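You operate a simulated robot arm through the tools that you are given. There is no shell and no other tool. Be economical: measure what you need, move in short steps, check, and stop when the job is done.

Carry out the task below with a simulated two-armed robot. There is one attempt and no reset: what you move stays moved.

JOB
Add a scoop of rolled leaf to the brown bowl and tamp it flat.
Fine: from the wide tray with the bamboo scoop; beige tamper; both go back.

It is judged by the outcome, as a careful person would: the job done as asked, and still so three seconds after it is handed in. It fails if anything else is knocked over, pushed out of place, dropped, spilled or broken.

ROBOT AND FRAMES
Two 7-joint arms with two-finger parallel grippers on one trunk, on a base that drives. Base frame: it is fixed to the floor where the robot stands at the start and does not move with it; the origin is under the middle of the robot, x ahead of it, y to its left, z up. Units: cm, rad, N and s.
The left shoulder is at the start at [5, 16.1, 117.3], the right one opposite. With the tool pointing down near the work surface each hand reaches from about 10 to 66 cm from the robot's upright axis, wherever it stands, measured 20 degrees to its own side. Places, roughly: brown bowl [50, -50, 80]; orange brush [75, -125, 75]; wide tray [90, -110, 80]. Payload 3.43 kg a hand.
The tool frame of a hand sits at the grasp point between the pads (the TCP): z along the fingers, y along the line on which they close. The tips reach 3 cm beyond it. The gripper opens to 9.4 cm. The fingers are 2.8 cm wide and 1 cm thick; the gripper's body (5 by 9.6 cm) begins 5.5 cm behind the TCP.
Orientation is that of the tool frame in the base frame, as a unit quaternion [x, y, z, w]. With the fingers straight down and closing along the base's y, the tool's x points along the base's -x, its y along +y and its z along -z.

CONTROLS
- The arms move only by the tool apply_moves. It takes "left_motion", "right_motion" or both (then of equal length, played together; a hand with none holds still); each is a list of rows, each an object of numbers (a shift or turn left out is 0, a gripper value left out holds the last): "dx", "dy", "dz": the shift along the tool's x, y, z in units of 200 mm (1.0 is 200 mm); "wx", "wy", "wz": the turn, a rotation vector about the tool's x, y, z in units of 45 degrees (1.0 is 45 degrees); "claw": the closure, from 0 (fully open) to 1 (shut). In form: [{"dx": .., "dy": .., "dz": .., "wx": .., "wy": .., "wz": .., "claw": ..}, ...]. A call has 1 to 12 rows; each row is the pose to reach, as a shift and turn from the pose commanded when the call began, along the tool's axes at that moment. A call with a number of a shift or a turn outside -1 to 1 is refused whole. A row lasts 0.2 s, in which the tool goes at most 5 cm and 0.15 rad; a call with a longer step from one row to the next is refused whole, and so is a gripper value outside its range. Where a pose cannot be reached the arm comes as near as it can. A force on the tool above 40 N (or 10 N above the force at the start of the call, whichever is more), or a blocked arm, ends the call early, and 0.2 s more pass. The fingers move at their own pace (about 4.5 cm/s each) and stop on an object; they squeeze with about 28 N. The grip force told is the motor's: it shows also when the fingers shut on nothing. Time passes only in rows, and 0.2 s behind the last, so rows that repeat a pose let the fingers close. The reply holds the time, the measured pose of the TCP, the force on the tool along the base axes, the opening and the grip force, in the units named above and with some noise, with the torque about the TCP (base axes, N m) and any sound that the robot's microphone picked up.
- Cameras (640 x 400 px; columns grow to the right, rows downward): "scene" is now at [12.33, -3.17, 130.07]; the picture's right is [-0.35, -0.94, 0.00], its down [-0.50, 0.18, -0.85] and it looks along [0.79, -0.29, -0.53] (base axes); focal length 214 px, centre (320, 200). "left" rides on the left gripper at [7.6, -1.4, -10.2] in its tool frame; the picture's right is [0.18, 0.98, 0.00], its down [-0.75, 0.14, -0.64] and it looks along [-0.63, 0.12, 0.77] (tool axes); focal length 243 px, centre (320, 200). "right" rides on the right gripper at [7.6, 1.4, -10.2] in its tool frame; the picture's right is [-0.18, 0.98, 0.00], its down [-0.75, -0.14, -0.64] and it looks along [-0.63, -0.12, 0.77] (tool axes); focal length 243 px, centre (320, 200). There is no depth. A picture from a camera that has moved, and an enlarged one, comes with that camera's place and axes in the base frame and with its lens.
- grab_frame(camera): a new picture of that camera. The clock stands still meanwhile.
- move_column(by): slides the trunk up (or, below 0, down) by that many cm; the arms and the scene camera ride with it, the base frame stays. It gives what a move gives, with no picture.
- drive_base(legs): drives the robot by 1 to 6 legs, each [ahead, left, turn to the left] in cm, cm and rad, along the robot's own axes; the way and the turn of a leg run together, so that a leg with both is an arc; at most 150 cm and 3.142 rad a leg. The arms and the cameras ride along, it lands a little off, and it stops where it bumps. It gives what a move gives.
- turn_head(pan, tilt): turns the head with the scene camera to pan (to the left, within 1.396 rad either way) and tilt (down, from -0.506 to 1.204), counted from straight ahead of the robot. It gives what a move gives.
- inspect(camera, box): a new picture of the part [left, top, right, bottom] of that camera's present view, enlarged. The clock stands still meanwhile.
- job_done(): hands the job in; it is judged then, once.

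Go step by step. Nothing tells you exact positions but the pictures and the camera data: compare them with the known pose of the tool, close in by small moves and look again before you grip or let go. The budget is 120 turns and 108 pictures, counting those below and the enlarged ones. Unless the task says otherwise, let go and move clear before handing in, and close with one line.

The tools are called as a command line: name --argument value ..., lists and objects as JSON in quotes. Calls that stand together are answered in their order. apply_moves: Moves the arms, as the interface text tells. Its arguments: {"type":"object","properties":{"left_motion":{"type":"array"},"right_motion":{"type":"array"}},"required":[]} The other tools are called the same way: move_column (by) slides the trunk up or down; drive_base (legs) drives the base; turn_head (pan, tilt) turns the head that bears the scene camera; grab_frame (camera) takes a picture; inspect (camera, box) takes an enlarged picture of a part of a camera's view; job_done () hands the job in.

At the start:

```text
clock: 0.0
left_eef_pos: [40.77, -2.71, 116.91]
left_tool_rot: [0.0, 1.0, 0.0, 0.0]
left_contact_force: [0.4, 0.8, -0.8]
left_torque: [0.01, 0.01, 0.0]
left_grip_width: 9.42
left_grip_force: 0.1
right_eef_pos: [26.8, -40.84, 113.45]
right_tool_rot: [0.0, 1.0, 0.0, 0.0]
right_contact_force: [-0.2, -0.1, 0.2]
right_torque: [0.01, 0.0, 0.0]
right_grip_width: 9.43
right_grip_force: 0.1
trunk travel left (down, up): [-20.0, 6.7]
robot x, y, heading: [-0.1, 0.19, -0.002]
head pan, tilt: [-0.354, 0.56]
```

scene: 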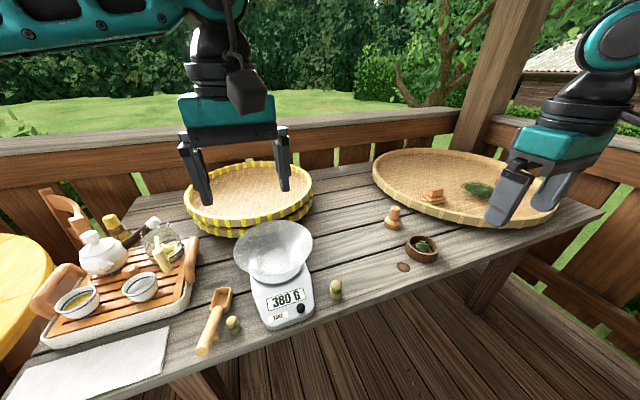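
right: 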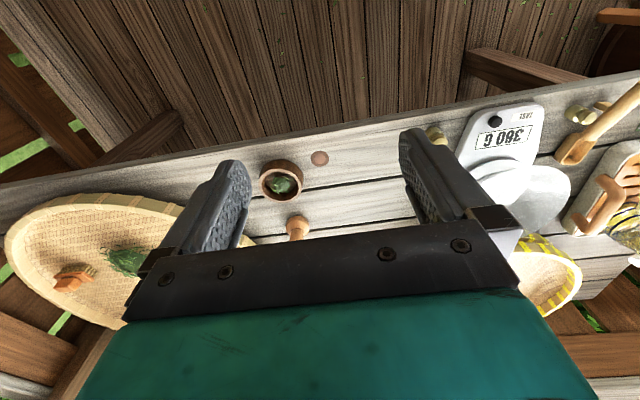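
left: 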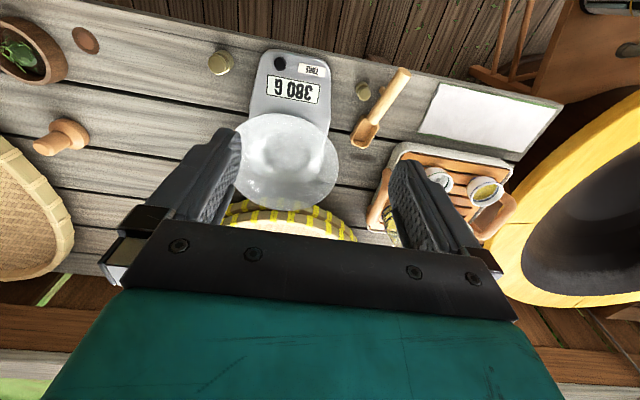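

I see the scoop lying left of the scale, the tamper next to the bowl, and the wide tray with leaves at the far right. I'll enlarge the key regions first.

inspect --camera "scene" --box '[360, 140, 580, 280]'

inspect --camera "scene" --box '[180, 210, 400, 370]'

inspect --camera "right" --box '[0, 130, 340, 340]'

```text
2.86 times, centred on (470, 210) of scene
camera zoom: at [12.33, -3.17, 130.07], right [-0.35, -0.94, 0.0], down [-0.5, 0.18, -0.85], along [0.79, -0.29, -0.53], focal length 613 px, centre (-109, 171)
```

zoom: 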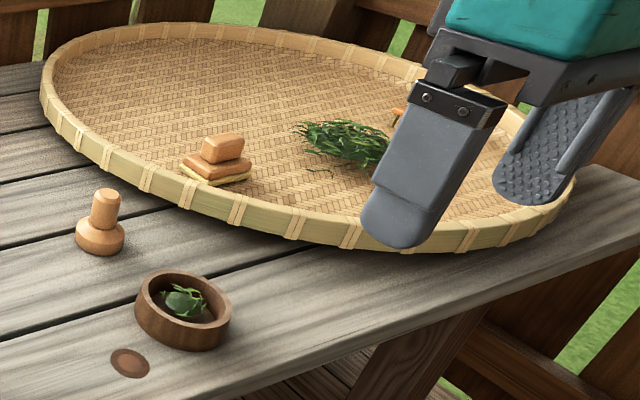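

```text
2.50 times, centred on (290, 290) of scene
camera zoom: at [12.33, -3.17, 130.07], right [-0.35, -0.94, 0.0], down [-0.5, 0.18, -0.85], along [0.79, -0.29, -0.53], focal length 536 px, centre (395, -25)
```

zoom: 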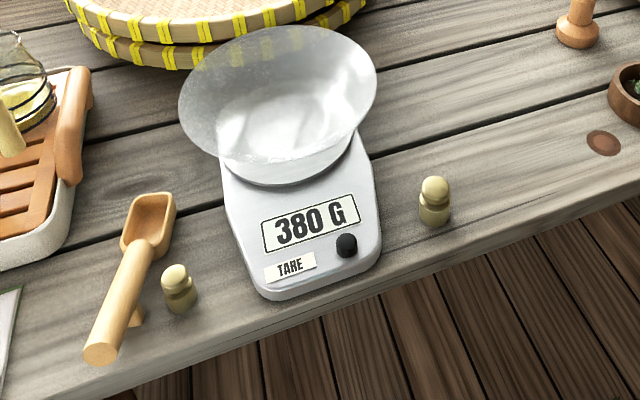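

```text
1.88 times, centred on (170, 235) of right
camera zoom: at [19.22, -39.36, 123.54], right [0.18, 0.98, 0.0], down [0.75, -0.14, 0.64], along [0.63, -0.12, -0.77], focal length 457 px, centre (602, 134)
```

zoom: 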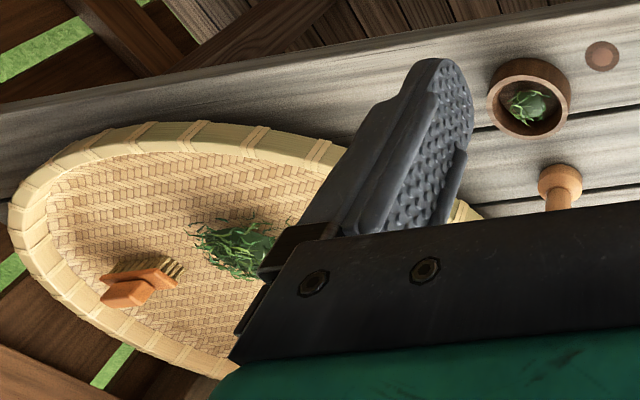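

Scoop is near [48, 11], bowl near [49, -54], tamper candidate near [65, -54], and the leaf near [70, -108]. I'll look closer to be sure which object is the beige tamper and what sits in the tray.

inspect --camera "left" --box '[0, 10, 130, 170]'

inspect --camera "left" --box '[200, 40, 520, 240]'

inspect --camera "scene" --box '[20, 180, 220, 340]'

```text
2.50 times, centred on (65, 90) of left
camera zoom: at [33.27, -4.07, 127.13], right [-0.18, 0.98, 0.0], down [0.75, 0.14, 0.64], along [0.63, 0.12, -0.77], focal length 606 px, centre (958, 475)
```

zoom: 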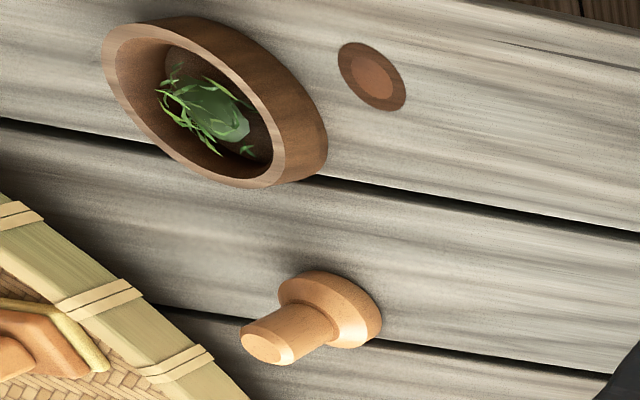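

```text
2.00 times, centred on (360, 140) of left
camera zoom: at [33.27, -4.07, 127.13], right [-0.18, 0.98, 0.0], down [0.75, 0.14, 0.64], along [0.63, 0.12, -0.77], focal length 485 px, centre (240, 320)
```

zoom: 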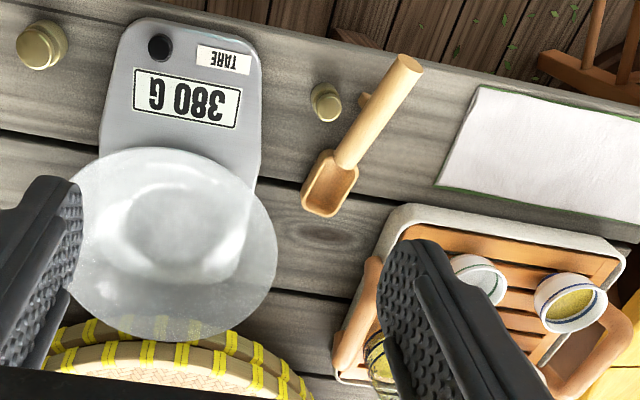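

```text
2.50 times, centred on (120, 260) of scene
camera zoom: at [12.33, -3.17, 130.07], right [-0.35, -0.94, 0.0], down [-0.5, 0.18, -0.85], along [0.79, -0.29, -0.53], focal length 536 px, centre (820, 50)
```

zoom: 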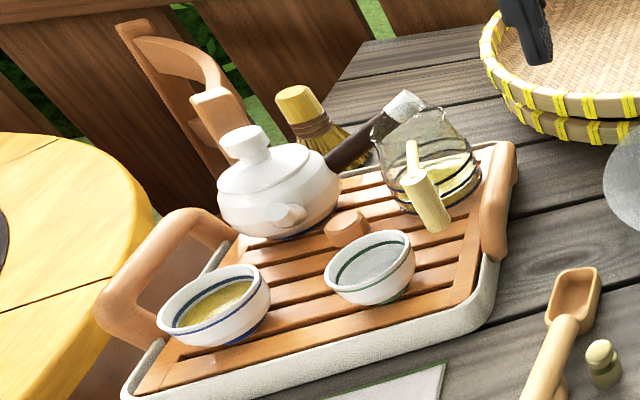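

The tan tamper by the bowl is the only tamper; the scoop handle runs from about [41, 12.7, 79] to [51, 10.5, 77] with a small peg beside it at [45.6, 6.8]. I bring the left hand above the handle with the gripper partly closed.

apply_moves --left_motion '[{"dx": -0.035, "dy": 0.12, "dz": 0.14, "wz": 0.05, "claw": 0.5}, {"dx": -0.07, "dy": 0.24, "dz": 0.28, "wz": 0.1, "claw": 0.5}, {"dx": -0.105, "dy": 0.36, "dz": 0.42, "wz": 0.15, "claw": 0.5}, {"dx": -0.14, "dy": 0.48, "dz": 0.56, "wz": 0.2, "claw": 0.5}, {"dx": -0.175, "dy": 0.6, "dz": 0.7, "wz": 0.25, "claw": 0.5}, {"dx": -0.21, "dy": 0.725, "dz": 0.85, "wz": 0.267, "claw": 0.5}, {"dx": -0.21, "dy": 0.725, "dz": 0.85, "wz": 0.267, "claw": 0.5}]'

grab_frame --camera "left"

inspect --camera "scene" --box '[160, 200, 360, 360]'

```text
clock: 1.6
left_eef_pos: [45.05, 11.73, 99.69]
left_tool_rot: [0.105, 0.994, 0.001, 0.0]
left_contact_force: [0.3, -0.3, -0.1]
left_torque: [-0.01, 0.01, -0.03]
left_grip_width: 4.69
left_grip_force: 0.1
right_eef_pos: [26.82, -40.85, 113.23]
right_tool_rot: [0.0, 1.0, 0.0, 0.0]
right_contact_force: [-0.4, 0.7, -0.5]
right_torque: [0.0, 0.01, 0.0]
right_grip_width: 9.41
right_grip_force: 0.0
trunk travel left (down, up): [-20.0, 6.7]
robot x, y, heading: [-0.09, -0.21, 0.001]
head pan, tilt: [-0.354, 0.56]
```

```text
98 pictures are left
camera left: at [37.33, 12.07, 109.92], right [0.03, 1.0, 0.0], down [0.77, -0.02, 0.64], along [0.64, -0.02, -0.77], focal length 243 px, centre (320, 200)
```

left: 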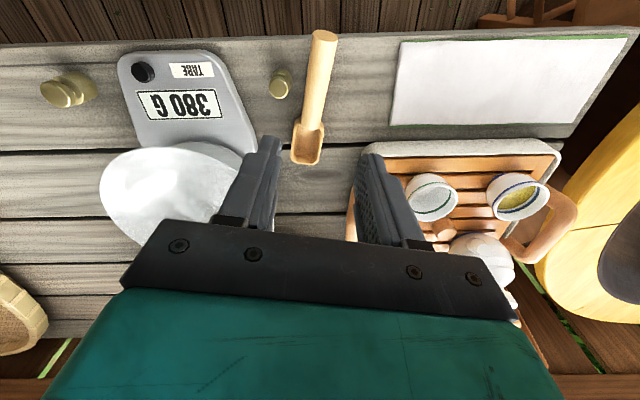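

```text
2.50 times, centred on (260, 280) of scene
camera zoom: at [12.32, -3.19, 130.07], right [-0.35, -0.94, 0.0], down [-0.5, 0.18, -0.85], along [0.79, -0.29, -0.53], focal length 536 px, centre (470, 0)
```

zoom: 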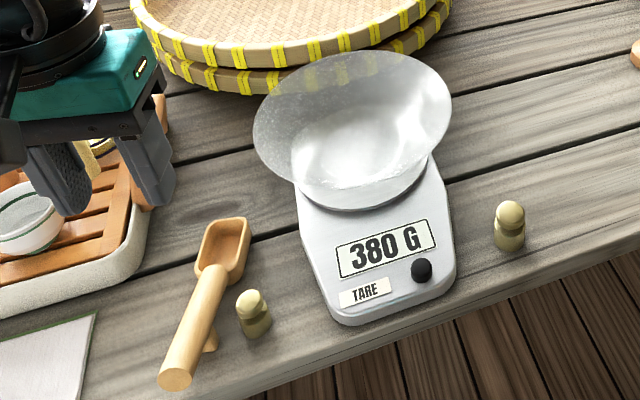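

The handle runs along about -11.5° yaw and is roughly 2.8 cm thick, and the peg stands close by. I'll grip near the end of the handle at about [42.7, 11.8], descending partway first.

apply_moves --left_motion '[{"dx": 0.04, "dy": -0.007, "dz": 0.2}, {"dx": 0.08, "dy": -0.014, "dz": 0.4}, {"dx": 0.116, "dy": -0.021, "dz": 0.6}, {"dx": 0.116, "dy": -0.021, "dz": 0.72}, {"dx": 0.116, "dy": -0.021, "dz": 0.72}]'

grab_frame --camera "left"

inspect --camera "scene" --box '[140, 220, 300, 380]'

```text
clock: 2.8
left_eef_pos: [42.87, 11.77, 85.43]
left_tool_rot: [0.105, 0.994, 0.0, 0.0]
left_contact_force: [0.0, -0.6, 0.0]
left_torque: [-0.02, 0.0, 0.01]
left_grip_width: 4.68
left_grip_force: 0.0
right_eef_pos: [26.85, -41.01, 113.3]
right_tool_rot: [0.0, 1.0, 0.0, 0.0]
right_contact_force: [-0.1, 0.6, -0.4]
right_torque: [-0.01, -0.02, 0.03]
right_grip_width: 9.39
right_grip_force: 0.1
trunk travel left (down, up): [-20.0, 6.7]
robot x, y, heading: [-0.26, -0.15, 0.001]
head pan, tilt: [-0.354, 0.56]
```

```text
96 pictures are left
camera left: at [35.03, 12.08, 95.55], right [0.02, 1.0, 0.0], down [0.77, -0.02, 0.64], along [0.64, -0.02, -0.77], focal length 243 px, centre (320, 200)
```

left: 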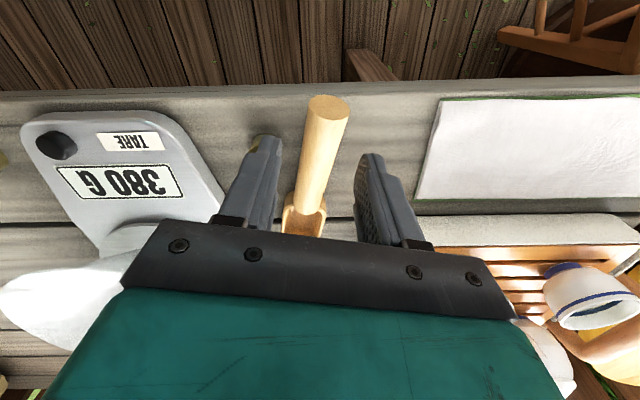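

```text
2.50 times, centred on (220, 300) of scene
camera zoom: at [12.32, -3.17, 130.07], right [-0.35, -0.94, 0.0], down [-0.5, 0.18, -0.85], along [0.79, -0.29, -0.53], focal length 536 px, centre (570, -50)
```

zoom: 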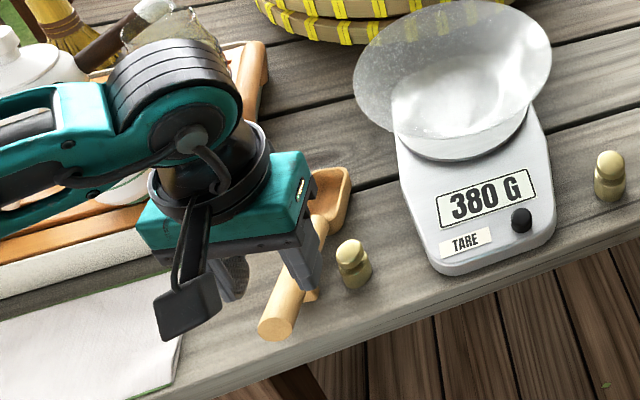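

The handle is centred between the fingers and the peg is clear. I descend to about z 78.4 and close.

apply_moves --left_motion '[{"dz": 0.15}, {"dz": 0.28}, {"dz": 0.35}, {"dz": 0.35}]'

grab_frame --camera "left"

inspect --camera "scene" --box '[180, 250, 300, 340]'

```text
clock: 3.8
left_eef_pos: [42.76, 11.86, 78.57]
left_tool_rot: [0.105, 0.995, 0.0, 0.0]
left_contact_force: [0.8, 0.1, -0.2]
left_torque: [0.0, 0.01, 0.02]
left_grip_width: 4.7
left_grip_force: 0.0
right_eef_pos: [26.93, -40.9, 113.34]
right_tool_rot: [0.001, 1.0, -0.001, 0.0]
right_contact_force: [-0.6, -0.1, 0.1]
right_torque: [0.0, -0.01, 0.0]
right_grip_width: 9.39
right_grip_force: 0.1
trunk travel left (down, up): [-20.0, 6.7]
robot x, y, heading: [0.31, 0.07, 0.003]
head pan, tilt: [-0.354, 0.56]
```

```text
94 pictures are left
camera left: at [35.1, 12.16, 88.74], right [0.02, 1.0, 0.0], down [0.77, -0.02, 0.64], along [0.64, -0.02, -0.77], focal length 243 px, centre (320, 200)
```

left: 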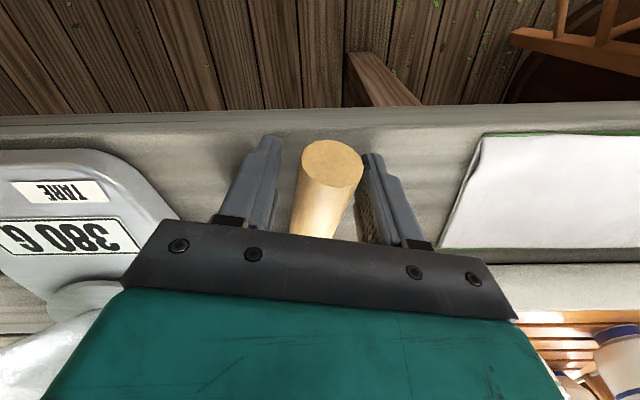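

```text
4.44 times, centred on (240, 295) of scene
camera zoom: at [12.32, -3.17, 130.07], right [-0.35, -0.94, 0.0], down [-0.5, 0.18, -0.85], along [0.79, -0.29, -0.53], focal length 953 px, centre (676, -222)
```

zoom: 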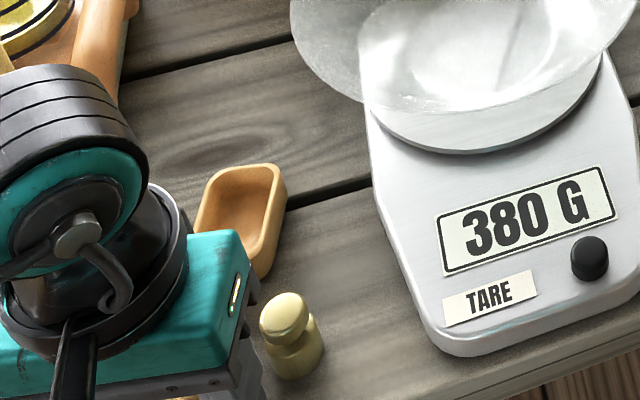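

The handle end sits slightly higher than I thought (~z 80), so I raise the hand 0.7 cm and close on it.

apply_moves --left_motion '[{"dz": -0.035}, {"dz": -0.035, "claw": 1}, {"dz": -0.035, "claw": 1}, {"dz": -0.035, "claw": 1}, {"dz": -0.035, "claw": 1}, {"dz": -0.035, "claw": 1}]'

grab_frame --camera "left"

```text
clock: 5.2
left_eef_pos: [42.87, 11.99, 79.32]
left_tool_rot: [0.105, 0.995, 0.0, -0.001]
left_contact_force: [0.7, 1.1, 0.4]
left_torque: [0.0, -0.05, -0.01]
left_grip_width: 3.03
left_grip_force: 27.9
right_eef_pos: [26.77, -40.86, 113.36]
right_tool_rot: [0.0, 1.0, 0.0, 0.0]
right_contact_force: [0.0, -0.1, -0.5]
right_torque: [0.02, 0.02, 0.0]
right_grip_width: 9.39
right_grip_force: 0.0
trunk travel left (down, up): [-20.0, 6.7]
robot x, y, heading: [-0.06, 0.12, -0.0]
head pan, tilt: [-0.354, 0.56]
```

```text
92 pictures are left
camera left: at [35.07, 12.21, 89.41], right [0.02, 1.0, 0.0], down [0.77, -0.02, 0.64], along [0.64, -0.02, -0.77], focal length 243 px, centre (320, 200)
```

left: 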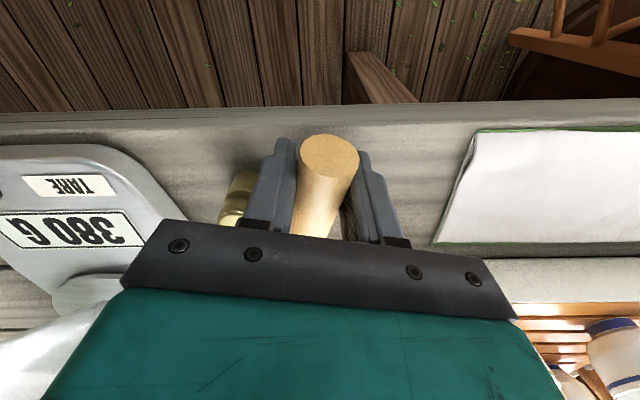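

Gripped (3.0 cm). I lift it straight up and check.

apply_moves --left_motion '[{"dz": -0.1}, {"dz": -0.3}, {"dz": -0.5}, {"dz": -0.7}, {"dz": -0.9}, {"dz": -1.0}, {"dz": -1.0}]'

grab_frame --camera "scene"

```text
clock: 6.8
left_eef_pos: [42.89, 11.99, 99.24]
left_tool_rot: [0.104, 0.995, 0.0, 0.0]
left_contact_force: [-0.3, 0.3, 0.6]
left_torque: [-0.02, -0.03, -0.02]
left_grip_width: 0.0
left_grip_force: 28.0
right_eef_pos: [26.86, -40.85, 113.38]
right_tool_rot: [0.0, 1.0, 0.0, 0.0]
right_contact_force: [-1.4, -0.2, -0.6]
right_torque: [-0.01, 0.01, 0.01]
right_grip_width: 9.4
right_grip_force: 0.0
trunk travel left (down, up): [-20.0, 6.7]
robot x, y, heading: [-0.06, 0.1, -0.001]
head pan, tilt: [-0.354, 0.56]
```

```text
91 pictures are left
camera scene: at [12.33, -3.17, 130.07], right [-0.35, -0.94, 0.0], down [-0.5, 0.18, -0.85], along [0.79, -0.29, -0.53], focal length 214 px, centre (320, 200)
```

scene: 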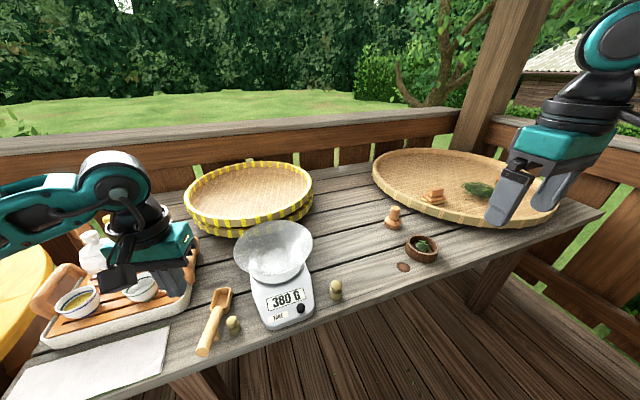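

The scoop slipped out of the fingers and is still on the table. Let me see where it is now.

inspect --camera "scene" --box '[180, 270, 270, 360]'

grab_frame --camera "left"

```text
4.44 times, centred on (225, 315) of scene
camera zoom: at [12.33, -3.17, 130.07], right [-0.35, -0.94, 0.0], down [-0.5, 0.18, -0.85], along [0.79, -0.29, -0.53], focal length 953 px, centre (742, -311)
```

zoom: 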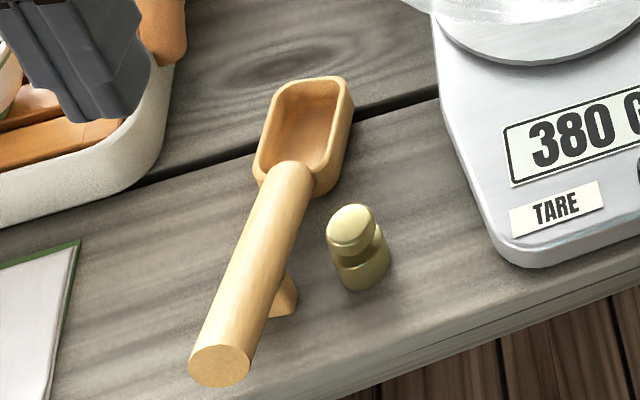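

```text
89 pictures are left
camera left: at [35.13, 12.23, 109.38], right [0.02, 1.0, 0.0], down [0.77, -0.02, 0.64], along [0.64, -0.02, -0.77], focal length 243 px, centre (320, 200)
```

left: 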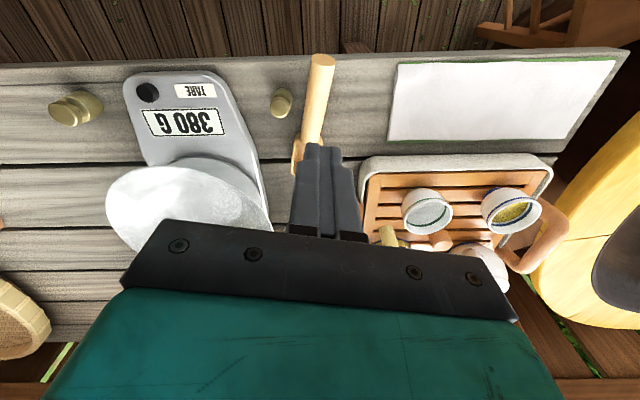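

The scoop barely moved; the handle appears to slope about 15–18° upward to its end, and I likely gripped it poorly. I'll reopen, come down again lower with the hand pitched to match, looking before I close.

apply_moves --left_motion '[{"dz": 0.1, "wy": 0.0, "claw": 0.55}, {"dz": 0.3, "claw": 0.55}, {"dz": 0.5, "claw": 0.55}, {"dz": 0.6, "claw": 0.55}, {"dz": 0.6, "claw": 0.55}]'

inspect --camera "left" --box '[220, 50, 420, 230]'

inspect --camera "right" --box '[480, 60, 640, 200]'

```text
clock: 8.0
left_eef_pos: [42.8, 11.82, 87.14]
left_tool_rot: [0.104, 0.995, 0.0, 0.0]
left_contact_force: [-0.4, -0.8, -0.1]
left_torque: [0.01, 0.01, -0.05]
left_grip_width: 4.24
left_grip_force: 0.0
right_eef_pos: [26.76, -40.79, 113.39]
right_tool_rot: [0.0, 1.0, 0.001, 0.0]
right_contact_force: [0.7, -0.4, -0.1]
right_torque: [0.0, -0.02, 0.02]
right_grip_width: 9.41
right_grip_force: 0.1
trunk travel left (down, up): [-20.0, 6.7]
robot x, y, heading: [0.05, 0.01, 0.008]
head pan, tilt: [-0.354, 0.56]
```

```text
2.22 times, centred on (320, 140) of left
camera zoom: at [35.0, 12.06, 97.36], right [0.02, 1.0, 0.0], down [0.77, -0.02, 0.64], along [0.64, -0.02, -0.77], focal length 539 px, centre (320, 333)
```

zoom: 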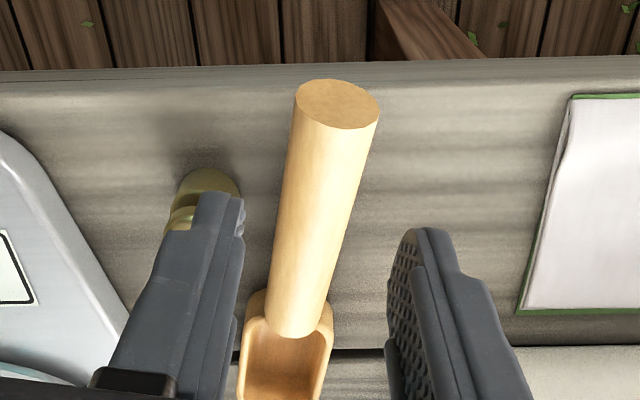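

```text
2.86 times, centred on (560, 130) of right
camera zoom: at [19.21, -39.36, 123.54], right [0.18, 0.98, 0.0], down [0.75, -0.14, 0.64], along [0.63, -0.12, -0.77], focal length 693 px, centre (-366, 400)
```

zoom: 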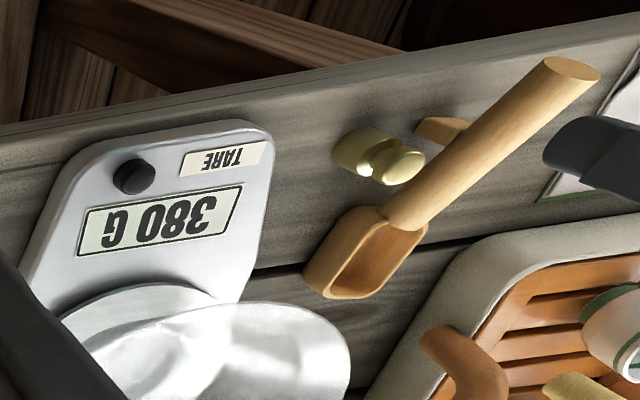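

The handle is about 14° sloped with its end centre near z 80. I'll approach it at 40° from behind instead (fingers pointing forward-down), which gives longer pad contact and makes later tipping easier.

apply_moves --left_motion '[{"dx": 0.06, "dz": 0.015, "wy": -0.18}, {"dx": 0.12, "dz": 0.03, "wy": -0.36}, {"dx": 0.18, "dz": 0.045, "wy": -0.54}, {"dx": 0.24, "dz": 0.06, "wy": -0.72}, {"dx": 0.298, "dz": 0.075, "wy": -0.889}, {"dx": 0.298, "dz": 0.075, "wy": -0.889}]'

grab_frame --camera "left"

inspect --camera "right" --box '[480, 30, 640, 170]'

```text
clock: 9.4
left_eef_pos: [38.5, 15.44, 86.98]
left_tool_rot: [0.098, 0.936, -0.036, 0.337]
left_contact_force: [0.5, -0.3, 0.0]
left_torque: [-0.01, -0.02, -0.01]
left_grip_width: 4.25
left_grip_force: 0.1
left hand out of reach, approached as far as the arm can: row 5, 6
right_eef_pos: [26.86, -40.8, 113.35]
right_tool_rot: [0.0, 1.0, 0.0, 0.0]
right_contact_force: [-0.3, -1.1, 0.5]
right_torque: [0.0, 0.0, -0.02]
right_grip_width: 9.41
right_grip_force: 0.1
trunk travel left (down, up): [-20.0, 6.7]
robot x, y, heading: [-0.08, -0.11, -0.002]
head pan, tilt: [-0.354, 0.56]
```

```text
86 pictures are left
camera left: at [25.97, 16.66, 89.94], right [0.07, 0.99, -0.12], down [0.2, 0.1, 0.97], along [0.98, -0.09, -0.19], focal length 243 px, centre (320, 200)
```

left: 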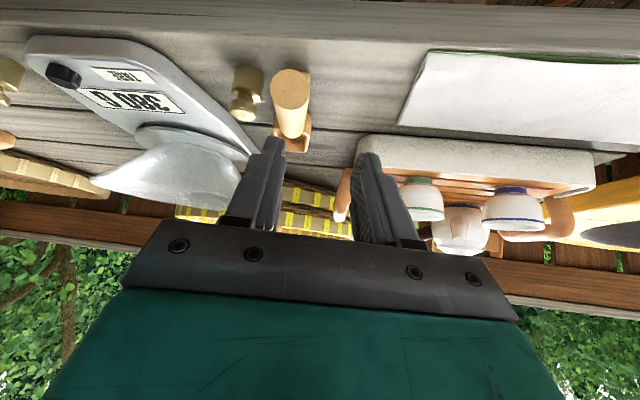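

```text
2.86 times, centred on (560, 100) of right
camera zoom: at [19.23, -39.41, 123.52], right [0.18, 0.98, 0.0], down [0.75, -0.14, 0.64], along [0.63, -0.12, -0.77], focal length 693 px, centre (-366, 486)
```

zoom: 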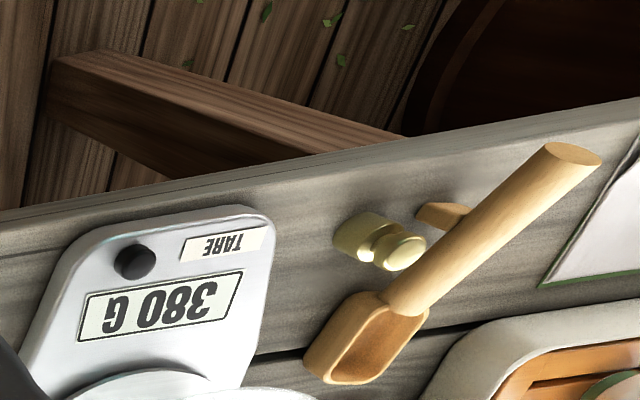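

That pose is too close to the body for the arm. I'll back the base off 12 cm to give it room.

drive_base --legs '[[-12, 0, 0]]'

```text
clock: 10.7
left_eef_pos: [26.32, 15.51, 86.93]
left_tool_rot: [0.098, 0.936, -0.035, 0.337]
left_contact_force: [0.1, 0.0, 0.7]
left_torque: [0.0, 0.01, 0.0]
left_grip_width: 4.23
left_grip_force: 0.0
right_eef_pos: [14.65, -40.85, 113.36]
right_tool_rot: [-0.001, 1.0, 0.0, 0.0]
right_contact_force: [0.4, 0.2, -0.2]
right_torque: [0.0, -0.01, -0.02]
right_grip_width: 9.37
right_grip_force: 0.0
trunk travel left (down, up): [-20.0, 6.7]
robot x, y, heading: [-11.62, -0.11, 0.0]
head pan, tilt: [-0.354, 0.56]
```

apply_moves --left_motion '[{"dx": -0.1, "dy": 0, "dz": 0.1}, {"dx": -0.2, "dy": 0, "dz": 0.2}, {"dx": -0.3, "dy": -0.005, "dz": 0.3}, {"dx": -0.379, "dy": -0.009, "dz": 0.4}, {"dx": -0.379, "dy": -0.009, "dz": 0.4}]'

grab_frame --camera "left"

grab_frame --camera "right"

```text
clock: 11.8
left_eef_pos: [36.9, 13.04, 85.49]
left_tool_rot: [0.099, 0.936, -0.036, 0.337]
left_contact_force: [-0.2, 0.1, -0.1]
left_torque: [0.03, -0.03, 0.02]
left_grip_width: 4.23
left_grip_force: 0.0
right_eef_pos: [14.79, -40.82, 113.27]
right_tool_rot: [0.0, 1.0, 0.0, 0.0]
right_contact_force: [0.4, 0.0, -0.1]
right_torque: [0.0, -0.03, -0.02]
right_grip_width: 9.4
right_grip_force: 0.1
trunk travel left (down, up): [-20.0, 6.7]
robot x, y, heading: [-12.04, 0.11, -0.001]
head pan, tilt: [-0.354, 0.56]
```

```text
84 pictures are left
camera left: at [24.5, 14.34, 88.5], right [0.07, 0.99, -0.12], down [0.2, 0.1, 0.97], along [0.98, -0.09, -0.19], focal length 243 px, centre (320, 200)
```

left: 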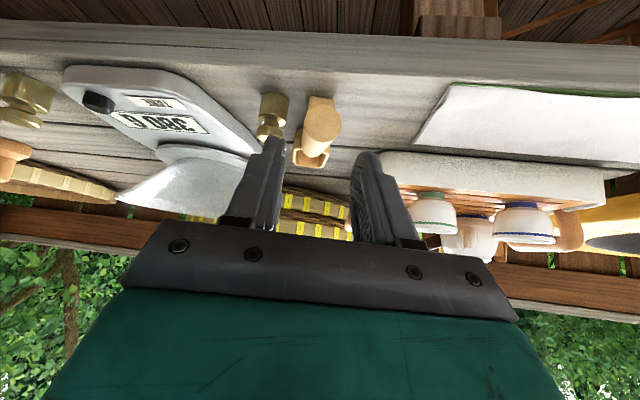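

```text
83 pictures are left
camera right: at [7.05, -39.37, 123.54], right [0.18, 0.98, 0.0], down [0.75, -0.14, 0.64], along [0.63, -0.12, -0.77], focal length 243 px, centre (320, 200)
```

right: 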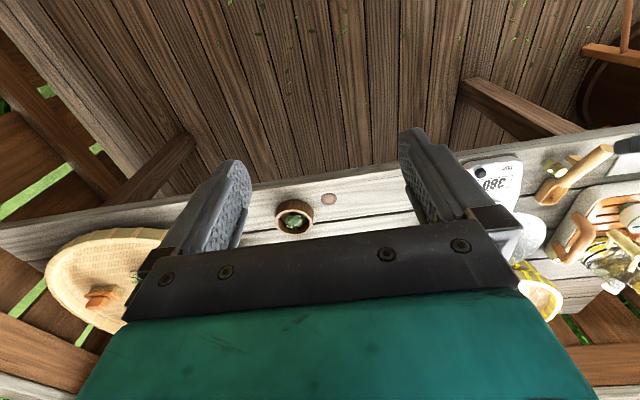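

The hand now points 40° forward-down behind the handle end. I advance 7.4 cm along the fingers with a narrow opening, then look.

apply_moves --left_motion '[{"dz": 0.13, "claw": 0.59}, {"dz": 0.25, "claw": 0.59}, {"dz": 0.33, "claw": 0.59}, {"dz": 0.375, "claw": 0.59}, {"dz": 0.375, "claw": 0.59}]'

grab_frame --camera "left"

inspect --camera "right" --box '[500, 110, 640, 230]'

```text
clock: 13.1
left_eef_pos: [41.66, 11.96, 79.75]
left_tool_rot: [0.099, 0.936, -0.035, 0.337]
left_contact_force: [-0.3, -0.5, 0.6]
left_torque: [-0.02, 0.02, 0.04]
left_grip_width: 3.86
left_grip_force: 0.1
right_eef_pos: [14.67, -40.89, 113.25]
right_tool_rot: [0.0, 1.0, 0.0, -0.001]
right_contact_force: [0.7, 0.1, -0.2]
right_torque: [-0.05, 0.01, 0.0]
right_grip_width: 9.4
right_grip_force: 0.1
trunk travel left (down, up): [-20.0, 6.7]
robot x, y, heading: [-12.04, -0.01, 0.001]
head pan, tilt: [-0.354, 0.56]
```

```text
82 pictures are left
camera left: at [29.17, 13.31, 82.74], right [0.07, 0.99, -0.12], down [0.2, 0.1, 0.97], along [0.98, -0.09, -0.19], focal length 243 px, centre (320, 200)
```

left: 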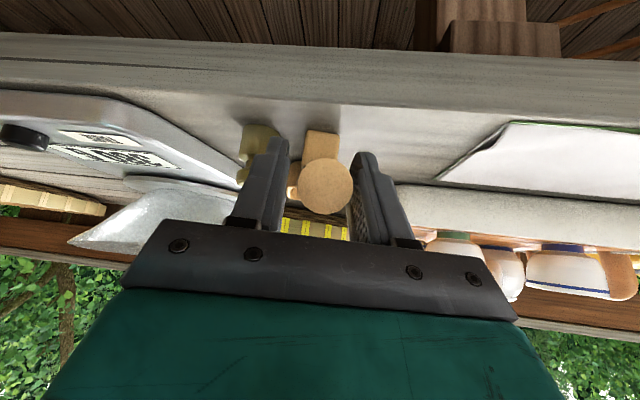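

```text
3.33 times, centred on (570, 170) of right
camera zoom: at [7.05, -39.38, 123.54], right [0.18, 0.98, 0.0], down [0.75, -0.14, 0.64], along [0.63, -0.12, -0.77], focal length 809 px, centre (-513, 300)
```

zoom: 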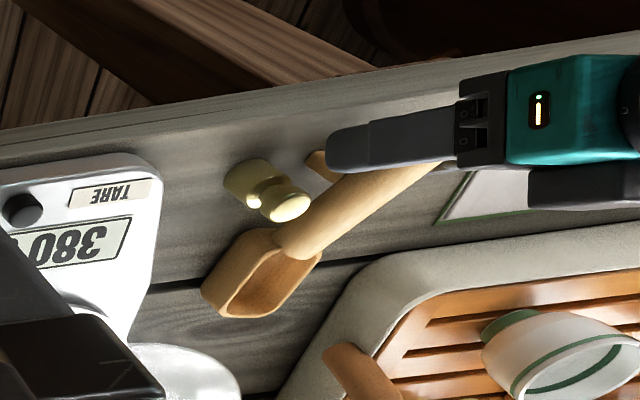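

The handle is between the fingers with the pads lying along it. I nudge 0.2 cm left and close.

apply_moves --left_motion '[{"dy": 0.01, "claw": 0.59}, {"dy": 0.01, "claw": 1}, {"dy": 0.01, "claw": 1}, {"dy": 0.01, "claw": 1}, {"dy": 0.01, "claw": 1}, {"dy": 0.01, "claw": 1}]'

inspect --camera "right" --box '[500, 110, 640, 230]'

```text
clock: 14.4
left_eef_pos: [41.67, 12.25, 79.77]
left_tool_rot: [0.098, 0.936, -0.035, 0.337]
left_contact_force: [-0.2, -0.6, 0.8]
left_torque: [-0.01, 0.0, -0.04]
left_grip_width: 2.94
left_grip_force: 28.0
right_eef_pos: [14.67, -40.97, 113.29]
right_tool_rot: [0.0, 1.0, -0.001, 0.0]
right_contact_force: [-0.1, 0.3, -0.4]
right_torque: [0.01, 0.0, 0.03]
right_grip_width: 9.4
right_grip_force: 0.1
trunk travel left (down, up): [-20.0, 6.7]
robot x, y, heading: [-11.97, -0.21, -0.0]
head pan, tilt: [-0.354, 0.56]
```

```text
3.33 times, centred on (570, 170) of right
camera zoom: at [7.05, -39.38, 123.54], right [0.18, 0.98, 0.0], down [0.75, -0.14, 0.64], along [0.63, -0.12, -0.77], focal length 809 px, centre (-513, 300)
```

zoom: 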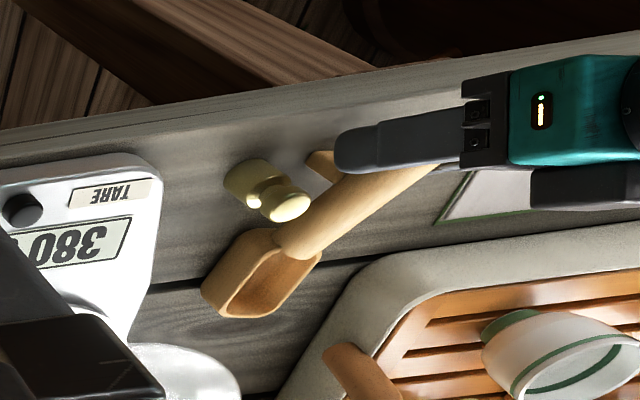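

Closed on 2.94 cm. Now a slow 2 cm lift straight up.

apply_moves --left_motion '[{"dy": 0.01, "dx": -0.0064, "dz": -0.0077}, {"dy": 0.01, "dx": -0.0191, "dz": -0.0231}, {"dy": 0.01, "dx": -0.0383, "dz": -0.0463}, {"dy": 0.01, "dx": -0.0638, "dz": -0.0771}, {"dy": 0.01, "dx": -0.0638, "dz": -0.0771}]'

inspect --camera "right" --box '[500, 110, 640, 230]'

```text
clock: 15.7
left_eef_pos: [41.71, 12.44, 81.83]
left_tool_rot: [0.099, 0.936, -0.035, 0.337]
left_contact_force: [0.0, -0.8, -0.3]
left_torque: [0.0, 0.01, 0.0]
left_grip_width: 2.95
left_grip_force: 27.8
right_eef_pos: [14.69, -40.84, 113.23]
right_tool_rot: [0.0, 1.0, -0.001, 0.0]
right_contact_force: [0.1, 0.7, 0.0]
right_torque: [-0.04, -0.02, -0.02]
right_grip_width: 9.41
right_grip_force: 0.1
trunk travel left (down, up): [-20.0, 6.7]
robot x, y, heading: [-11.9, -0.24, 0.001]
head pan, tilt: [-0.354, 0.56]
```

```text
3.33 times, centred on (570, 170) of right
camera zoom: at [7.06, -39.38, 123.54], right [0.18, 0.98, 0.0], down [0.75, -0.14, 0.64], along [0.63, -0.12, -0.77], focal length 809 px, centre (-513, 300)
```

zoom: 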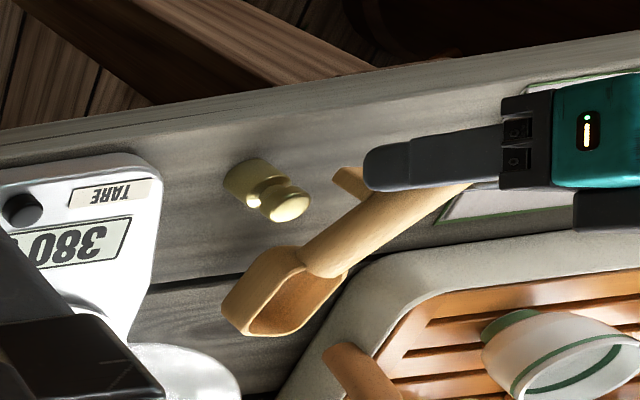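

It holds and lifts with the scoop. I lift another 16 cm.

apply_moves --left_motion '[{"dx": -0.0319, "dz": -0.0386}, {"dx": -0.0957, "dz": -0.1157}, {"dx": -0.1914, "dz": -0.2313}, {"dx": -0.287, "dz": -0.347}, {"dx": -0.383, "dz": -0.4626}, {"dx": -0.4785, "dz": -0.578}, {"dx": -0.51, "dz": -0.617}, {"dx": -0.51, "dz": -0.617}]'

inspect --camera "right" --box '[480, 110, 640, 250]'

turn_head --pan 0.3 --tilt 0.6

grab_frame --camera "scene"

```text
clock: 17.4
left_eef_pos: [41.71, 12.17, 97.82]
left_tool_rot: [0.099, 0.935, -0.036, 0.338]
left_contact_force: [0.1, 0.4, -0.9]
left_torque: [0.03, 0.04, -0.02]
left_grip_width: 2.96
left_grip_force: 28.3
right_eef_pos: [14.73, -40.83, 113.29]
right_tool_rot: [0.0, 1.0, 0.0, 0.001]
right_contact_force: [-0.1, -1.4, -0.6]
right_torque: [0.03, 0.0, 0.0]
right_grip_width: 9.4
right_grip_force: 0.0
trunk travel left (down, up): [-20.0, 6.7]
robot x, y, heading: [-11.92, 0.38, 0.0]
head pan, tilt: [-0.354, 0.56]
```

```text
2.86 times, centred on (560, 180) of right
camera zoom: at [7.06, -39.38, 123.54], right [0.18, 0.98, 0.0], down [0.75, -0.14, 0.64], along [0.63, -0.12, -0.77], focal length 693 px, centre (-366, 257)
```

zoom: 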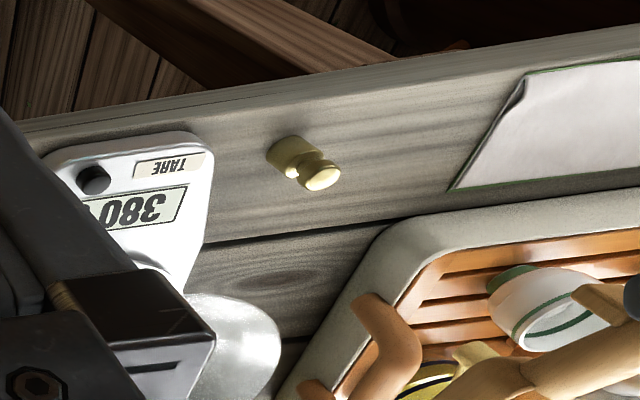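

```text
clock: 18.5
left_eef_pos: [41.6, 12.27, 97.77]
left_tool_rot: [0.099, 0.936, -0.035, 0.336]
left_contact_force: [-0.1, 0.9, -1.0]
left_torque: [0.01, 0.0, 0.0]
left_grip_width: 2.96
left_grip_force: 27.7
right_eef_pos: [14.71, -40.9, 113.33]
right_tool_rot: [0.0, 1.0, 0.0, 0.0]
right_contact_force: [-0.1, -0.2, -0.1]
right_torque: [0.0, 0.02, 0.04]
right_grip_width: 9.41
right_grip_force: 0.1
trunk travel left (down, up): [-20.0, 6.7]
robot x, y, heading: [-12.4, -0.06, -0.002]
head pan, tilt: [0.3, 0.6]
```

```text
77 pictures are left
camera scene: at [0.27, 2.54, 129.71], right [0.29, -0.96, 0.0], down [-0.54, -0.17, -0.83], along [0.79, 0.24, -0.56], focal length 214 px, centre (320, 200)
```

scene: 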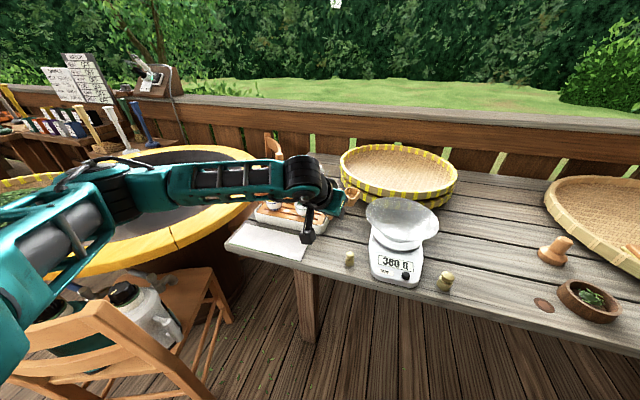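

Scoop is held securely. I look to the right before driving along the table toward the tray.

turn_head --pan -0.9 --tilt 0.55

grab_frame --camera "scene"

```text
clock: 19.9
left_eef_pos: [41.73, 12.24, 97.83]
left_tool_rot: [0.099, 0.936, -0.035, 0.337]
left_contact_force: [-0.2, -0.2, 0.2]
left_torque: [0.01, 0.02, -0.01]
left_grip_width: 2.93
left_grip_force: 28.1
right_eef_pos: [14.63, -40.83, 113.29]
right_tool_rot: [0.0, 1.0, 0.001, 0.001]
right_contact_force: [-0.2, 0.2, 0.2]
right_torque: [0.01, -0.03, 0.0]
right_grip_width: 9.41
right_grip_force: 0.0
trunk travel left (down, up): [-20.0, 6.7]
robot x, y, heading: [-12.03, -0.06, -0.004]
head pan, tilt: [-0.901, 0.55]
```

```text
76 pictures are left
camera scene: at [-2.6, -7.1, 130.16], right [-0.78, -0.62, 0.0], down [-0.32, 0.41, -0.85], along [0.53, -0.67, -0.52], focal length 214 px, centre (320, 200)
```

scene: 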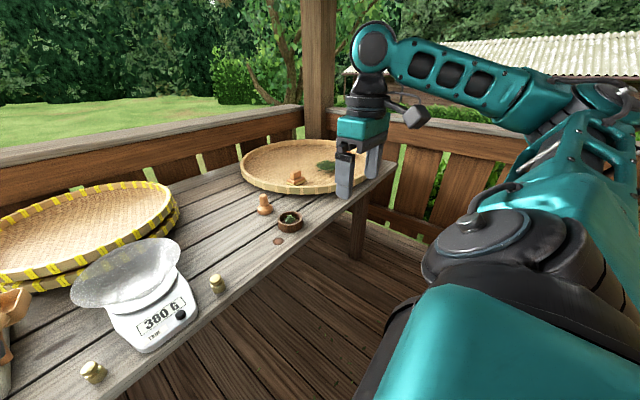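

The fence is far enough (about y -195). I drive 106 cm to the right along the table with the scoop held high, then look.

drive_base --legs '[[0, -106, 0]]'

turn_head --pan 0.0 --tilt 0.6

grab_frame --camera "scene"

grab_frame --camera "left"

grab_frame --camera "right"

```text
clock: 29.4
left_eef_pos: [40.91, -93.78, 97.8]
left_tool_rot: [0.105, 0.935, -0.037, 0.336]
left_contact_force: [0.1, -0.2, 0.7]
left_torque: [-0.01, 0.0, -0.04]
left_grip_width: 2.94
left_grip_force: 27.8
right_eef_pos: [13.08, -146.54, 113.32]
right_tool_rot: [0.008, 1.0, 0.001, 0.0]
right_contact_force: [0.3, -0.1, 0.3]
right_torque: [0.0, 0.0, 0.01]
right_grip_width: 9.38
right_grip_force: 0.0
trunk travel left (down, up): [-20.0, 6.7]
robot x, y, heading: [-12.8, -104.92, -0.015]
head pan, tilt: [-0.901, 0.55]
```

```text
clock: 30.6
left_eef_pos: [40.82, -93.79, 97.78]
left_tool_rot: [0.106, 0.935, -0.038, 0.337]
left_contact_force: [-0.4, -0.1, -0.8]
left_torque: [0.01, 0.03, 0.01]
left_grip_width: 2.91
left_grip_force: 28.2
right_eef_pos: [13.14, -146.41, 113.19]
right_tool_rot: [0.007, 1.0, 0.0, 0.001]
right_contact_force: [0.0, 0.4, 0.6]
right_torque: [-0.01, 0.0, 0.02]
right_grip_width: 9.4
right_grip_force: 0.0
trunk travel left (down, up): [-20.0, 6.7]
robot x, y, heading: [-13.14, -105.42, -0.016]
head pan, tilt: [0.0, 0.6]
```

```text
75 pictures are left
camera scene: at [-0.31, -105.47, 129.71], right [-0.02, -1.0, 0.0], down [-0.56, 0.01, -0.83], along [0.82, -0.01, -0.56], focal length 214 px, centre (320, 200)
```

scene: 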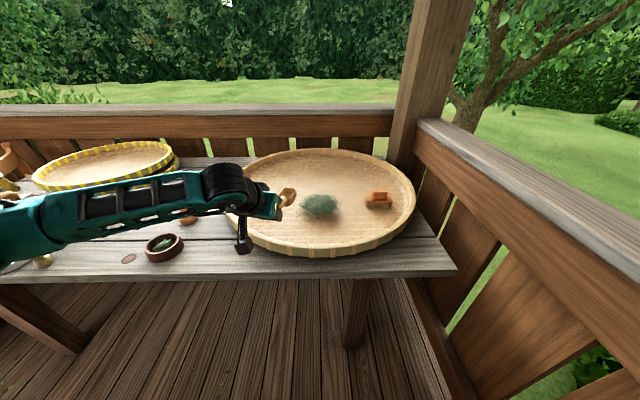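

```text
74 pictures are left
camera left: at [28.51, -92.35, 100.78], right [0.08, 0.99, -0.12], down [0.2, 0.1, 0.97], along [0.98, -0.1, -0.19], focal length 243 px, centre (320, 200)
```

left: 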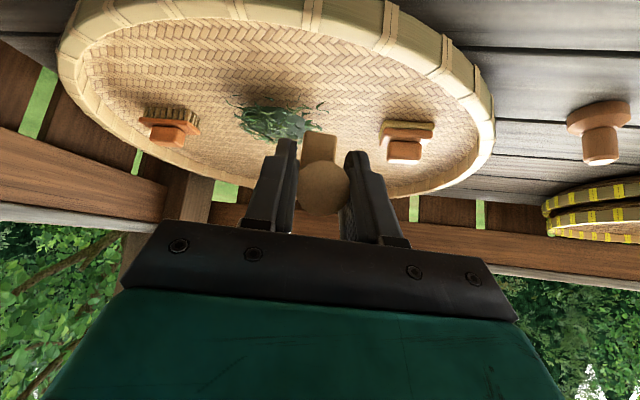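

```text
73 pictures are left
camera right: at [5.47, -144.86, 123.54], right [0.2, 0.98, 0.0], down [0.75, -0.15, 0.64], along [0.63, -0.13, -0.77], focal length 243 px, centre (320, 200)
```

right: 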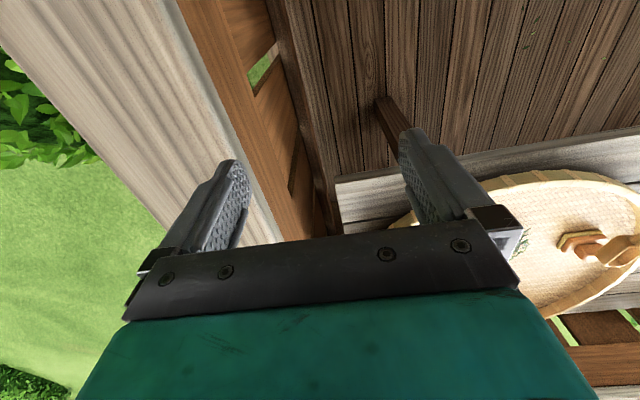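

The leaf mound is at about [71.2, -106.6], with brushes 25 cm to either side; the right hand is above the fence rail, so I'll go no further right. I move the right hand forward to use it as a side camera and check the scoop's shape.

apply_moves --right_motion '[{"dx": -0.1, "dz": -0.05}, {"dx": -0.3, "dz": -0.15}, {"dx": -0.5, "dy": 0.05, "dz": -0.25}, {"dx": -0.7, "dy": 0.1, "dz": -0.25}, {"dx": -0.9, "dy": 0.2, "dz": -0.25}, {"dx": -0.9, "dy": 0.2, "dz": -0.25}]'

grab_frame --camera "right"

inspect --camera "scene" --box '[220, 140, 420, 265]'

```text
clock: 32.0
left_eef_pos: [40.91, -93.82, 97.72]
left_tool_rot: [0.106, 0.935, -0.038, 0.337]
left_contact_force: [-0.5, -0.2, -0.2]
left_torque: [0.01, 0.04, 0.0]
left_grip_width: 2.9
left_grip_force: 28.3
right_eef_pos: [31.09, -142.7, 118.54]
right_tool_rot: [0.008, 1.0, 0.0, 0.0]
right_contact_force: [0.3, 0.1, 0.5]
right_torque: [0.01, -0.04, 0.02]
right_grip_width: 9.38
right_grip_force: 0.0
trunk travel left (down, up): [-20.0, 6.7]
robot x, y, heading: [-13.21, -105.37, -0.017]
head pan, tilt: [0.0, 0.6]
```

```text
72 pictures are left
camera right: at [23.4, -141.15, 128.7], right [0.2, 0.98, 0.0], down [0.75, -0.15, 0.64], along [0.63, -0.13, -0.77], focal length 243 px, centre (320, 200)
```

right: 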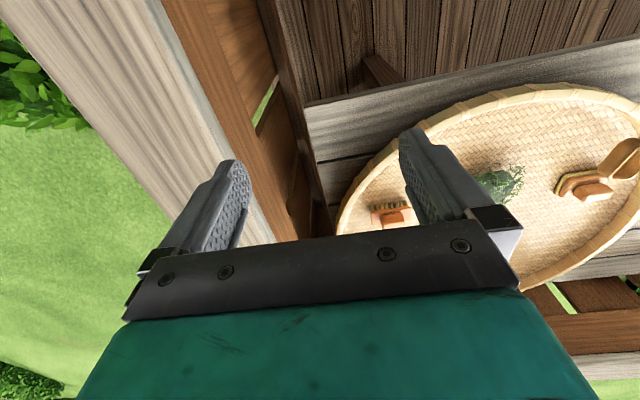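

```text
3.20 times, centred on (320, 202) of scene
camera zoom: at [-0.34, -105.48, 129.72], right [-0.02, -1.0, 0.0], down [-0.56, 0.01, -0.83], along [0.83, -0.01, -0.56], focal length 686 px, centre (320, 192)
```

zoom: 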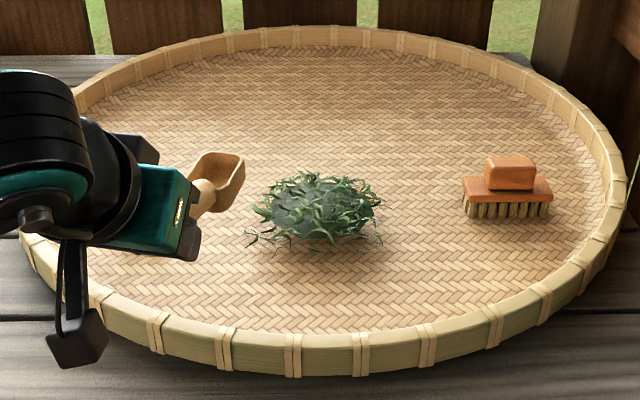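

I can see the mound (about 14 cm across) and the scoop's box-shaped bowl clearly. I drive 13 cm forward for reach.

drive_base --legs '[[13, 0, 0]]'

grab_frame --camera "scene"

grab_frame --camera "right"

```text
clock: 33.3
left_eef_pos: [54.38, -94.01, 97.65]
left_tool_rot: [0.106, 0.935, -0.038, 0.336]
left_contact_force: [0.8, -0.4, -1.6]
left_torque: [-0.01, 0.03, 0.02]
left_grip_width: 2.89
left_grip_force: 27.8
right_eef_pos: [44.39, -143.15, 118.4]
right_tool_rot: [0.008, 1.0, 0.001, 0.0]
right_contact_force: [0.4, -0.8, 0.5]
right_torque: [-0.02, 0.04, 0.05]
right_grip_width: 9.39
right_grip_force: 0.1
trunk travel left (down, up): [-20.0, 6.7]
robot x, y, heading: [-0.04, -105.37, -0.02]
head pan, tilt: [0.0, 0.6]
```

```text
70 pictures are left
camera scene: at [13.1, -105.71, 129.7], right [-0.02, -1.0, 0.0], down [-0.57, 0.01, -0.82], along [0.82, -0.01, -0.57], focal length 214 px, centre (320, 200)
```

scene: 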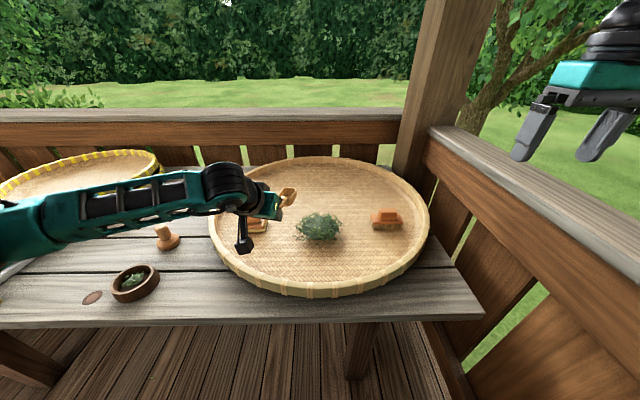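

```text
69 pictures are left
camera right: at [36.76, -141.44, 128.66], right [0.2, 0.98, 0.0], down [0.75, -0.15, 0.64], along [0.63, -0.13, -0.77], focal length 243 px, centre (320, 200)
```

right: 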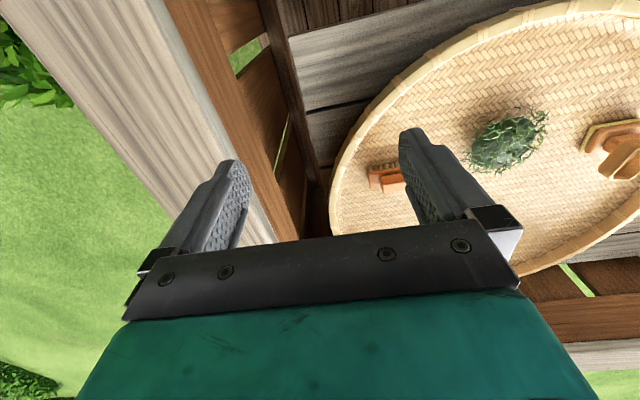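

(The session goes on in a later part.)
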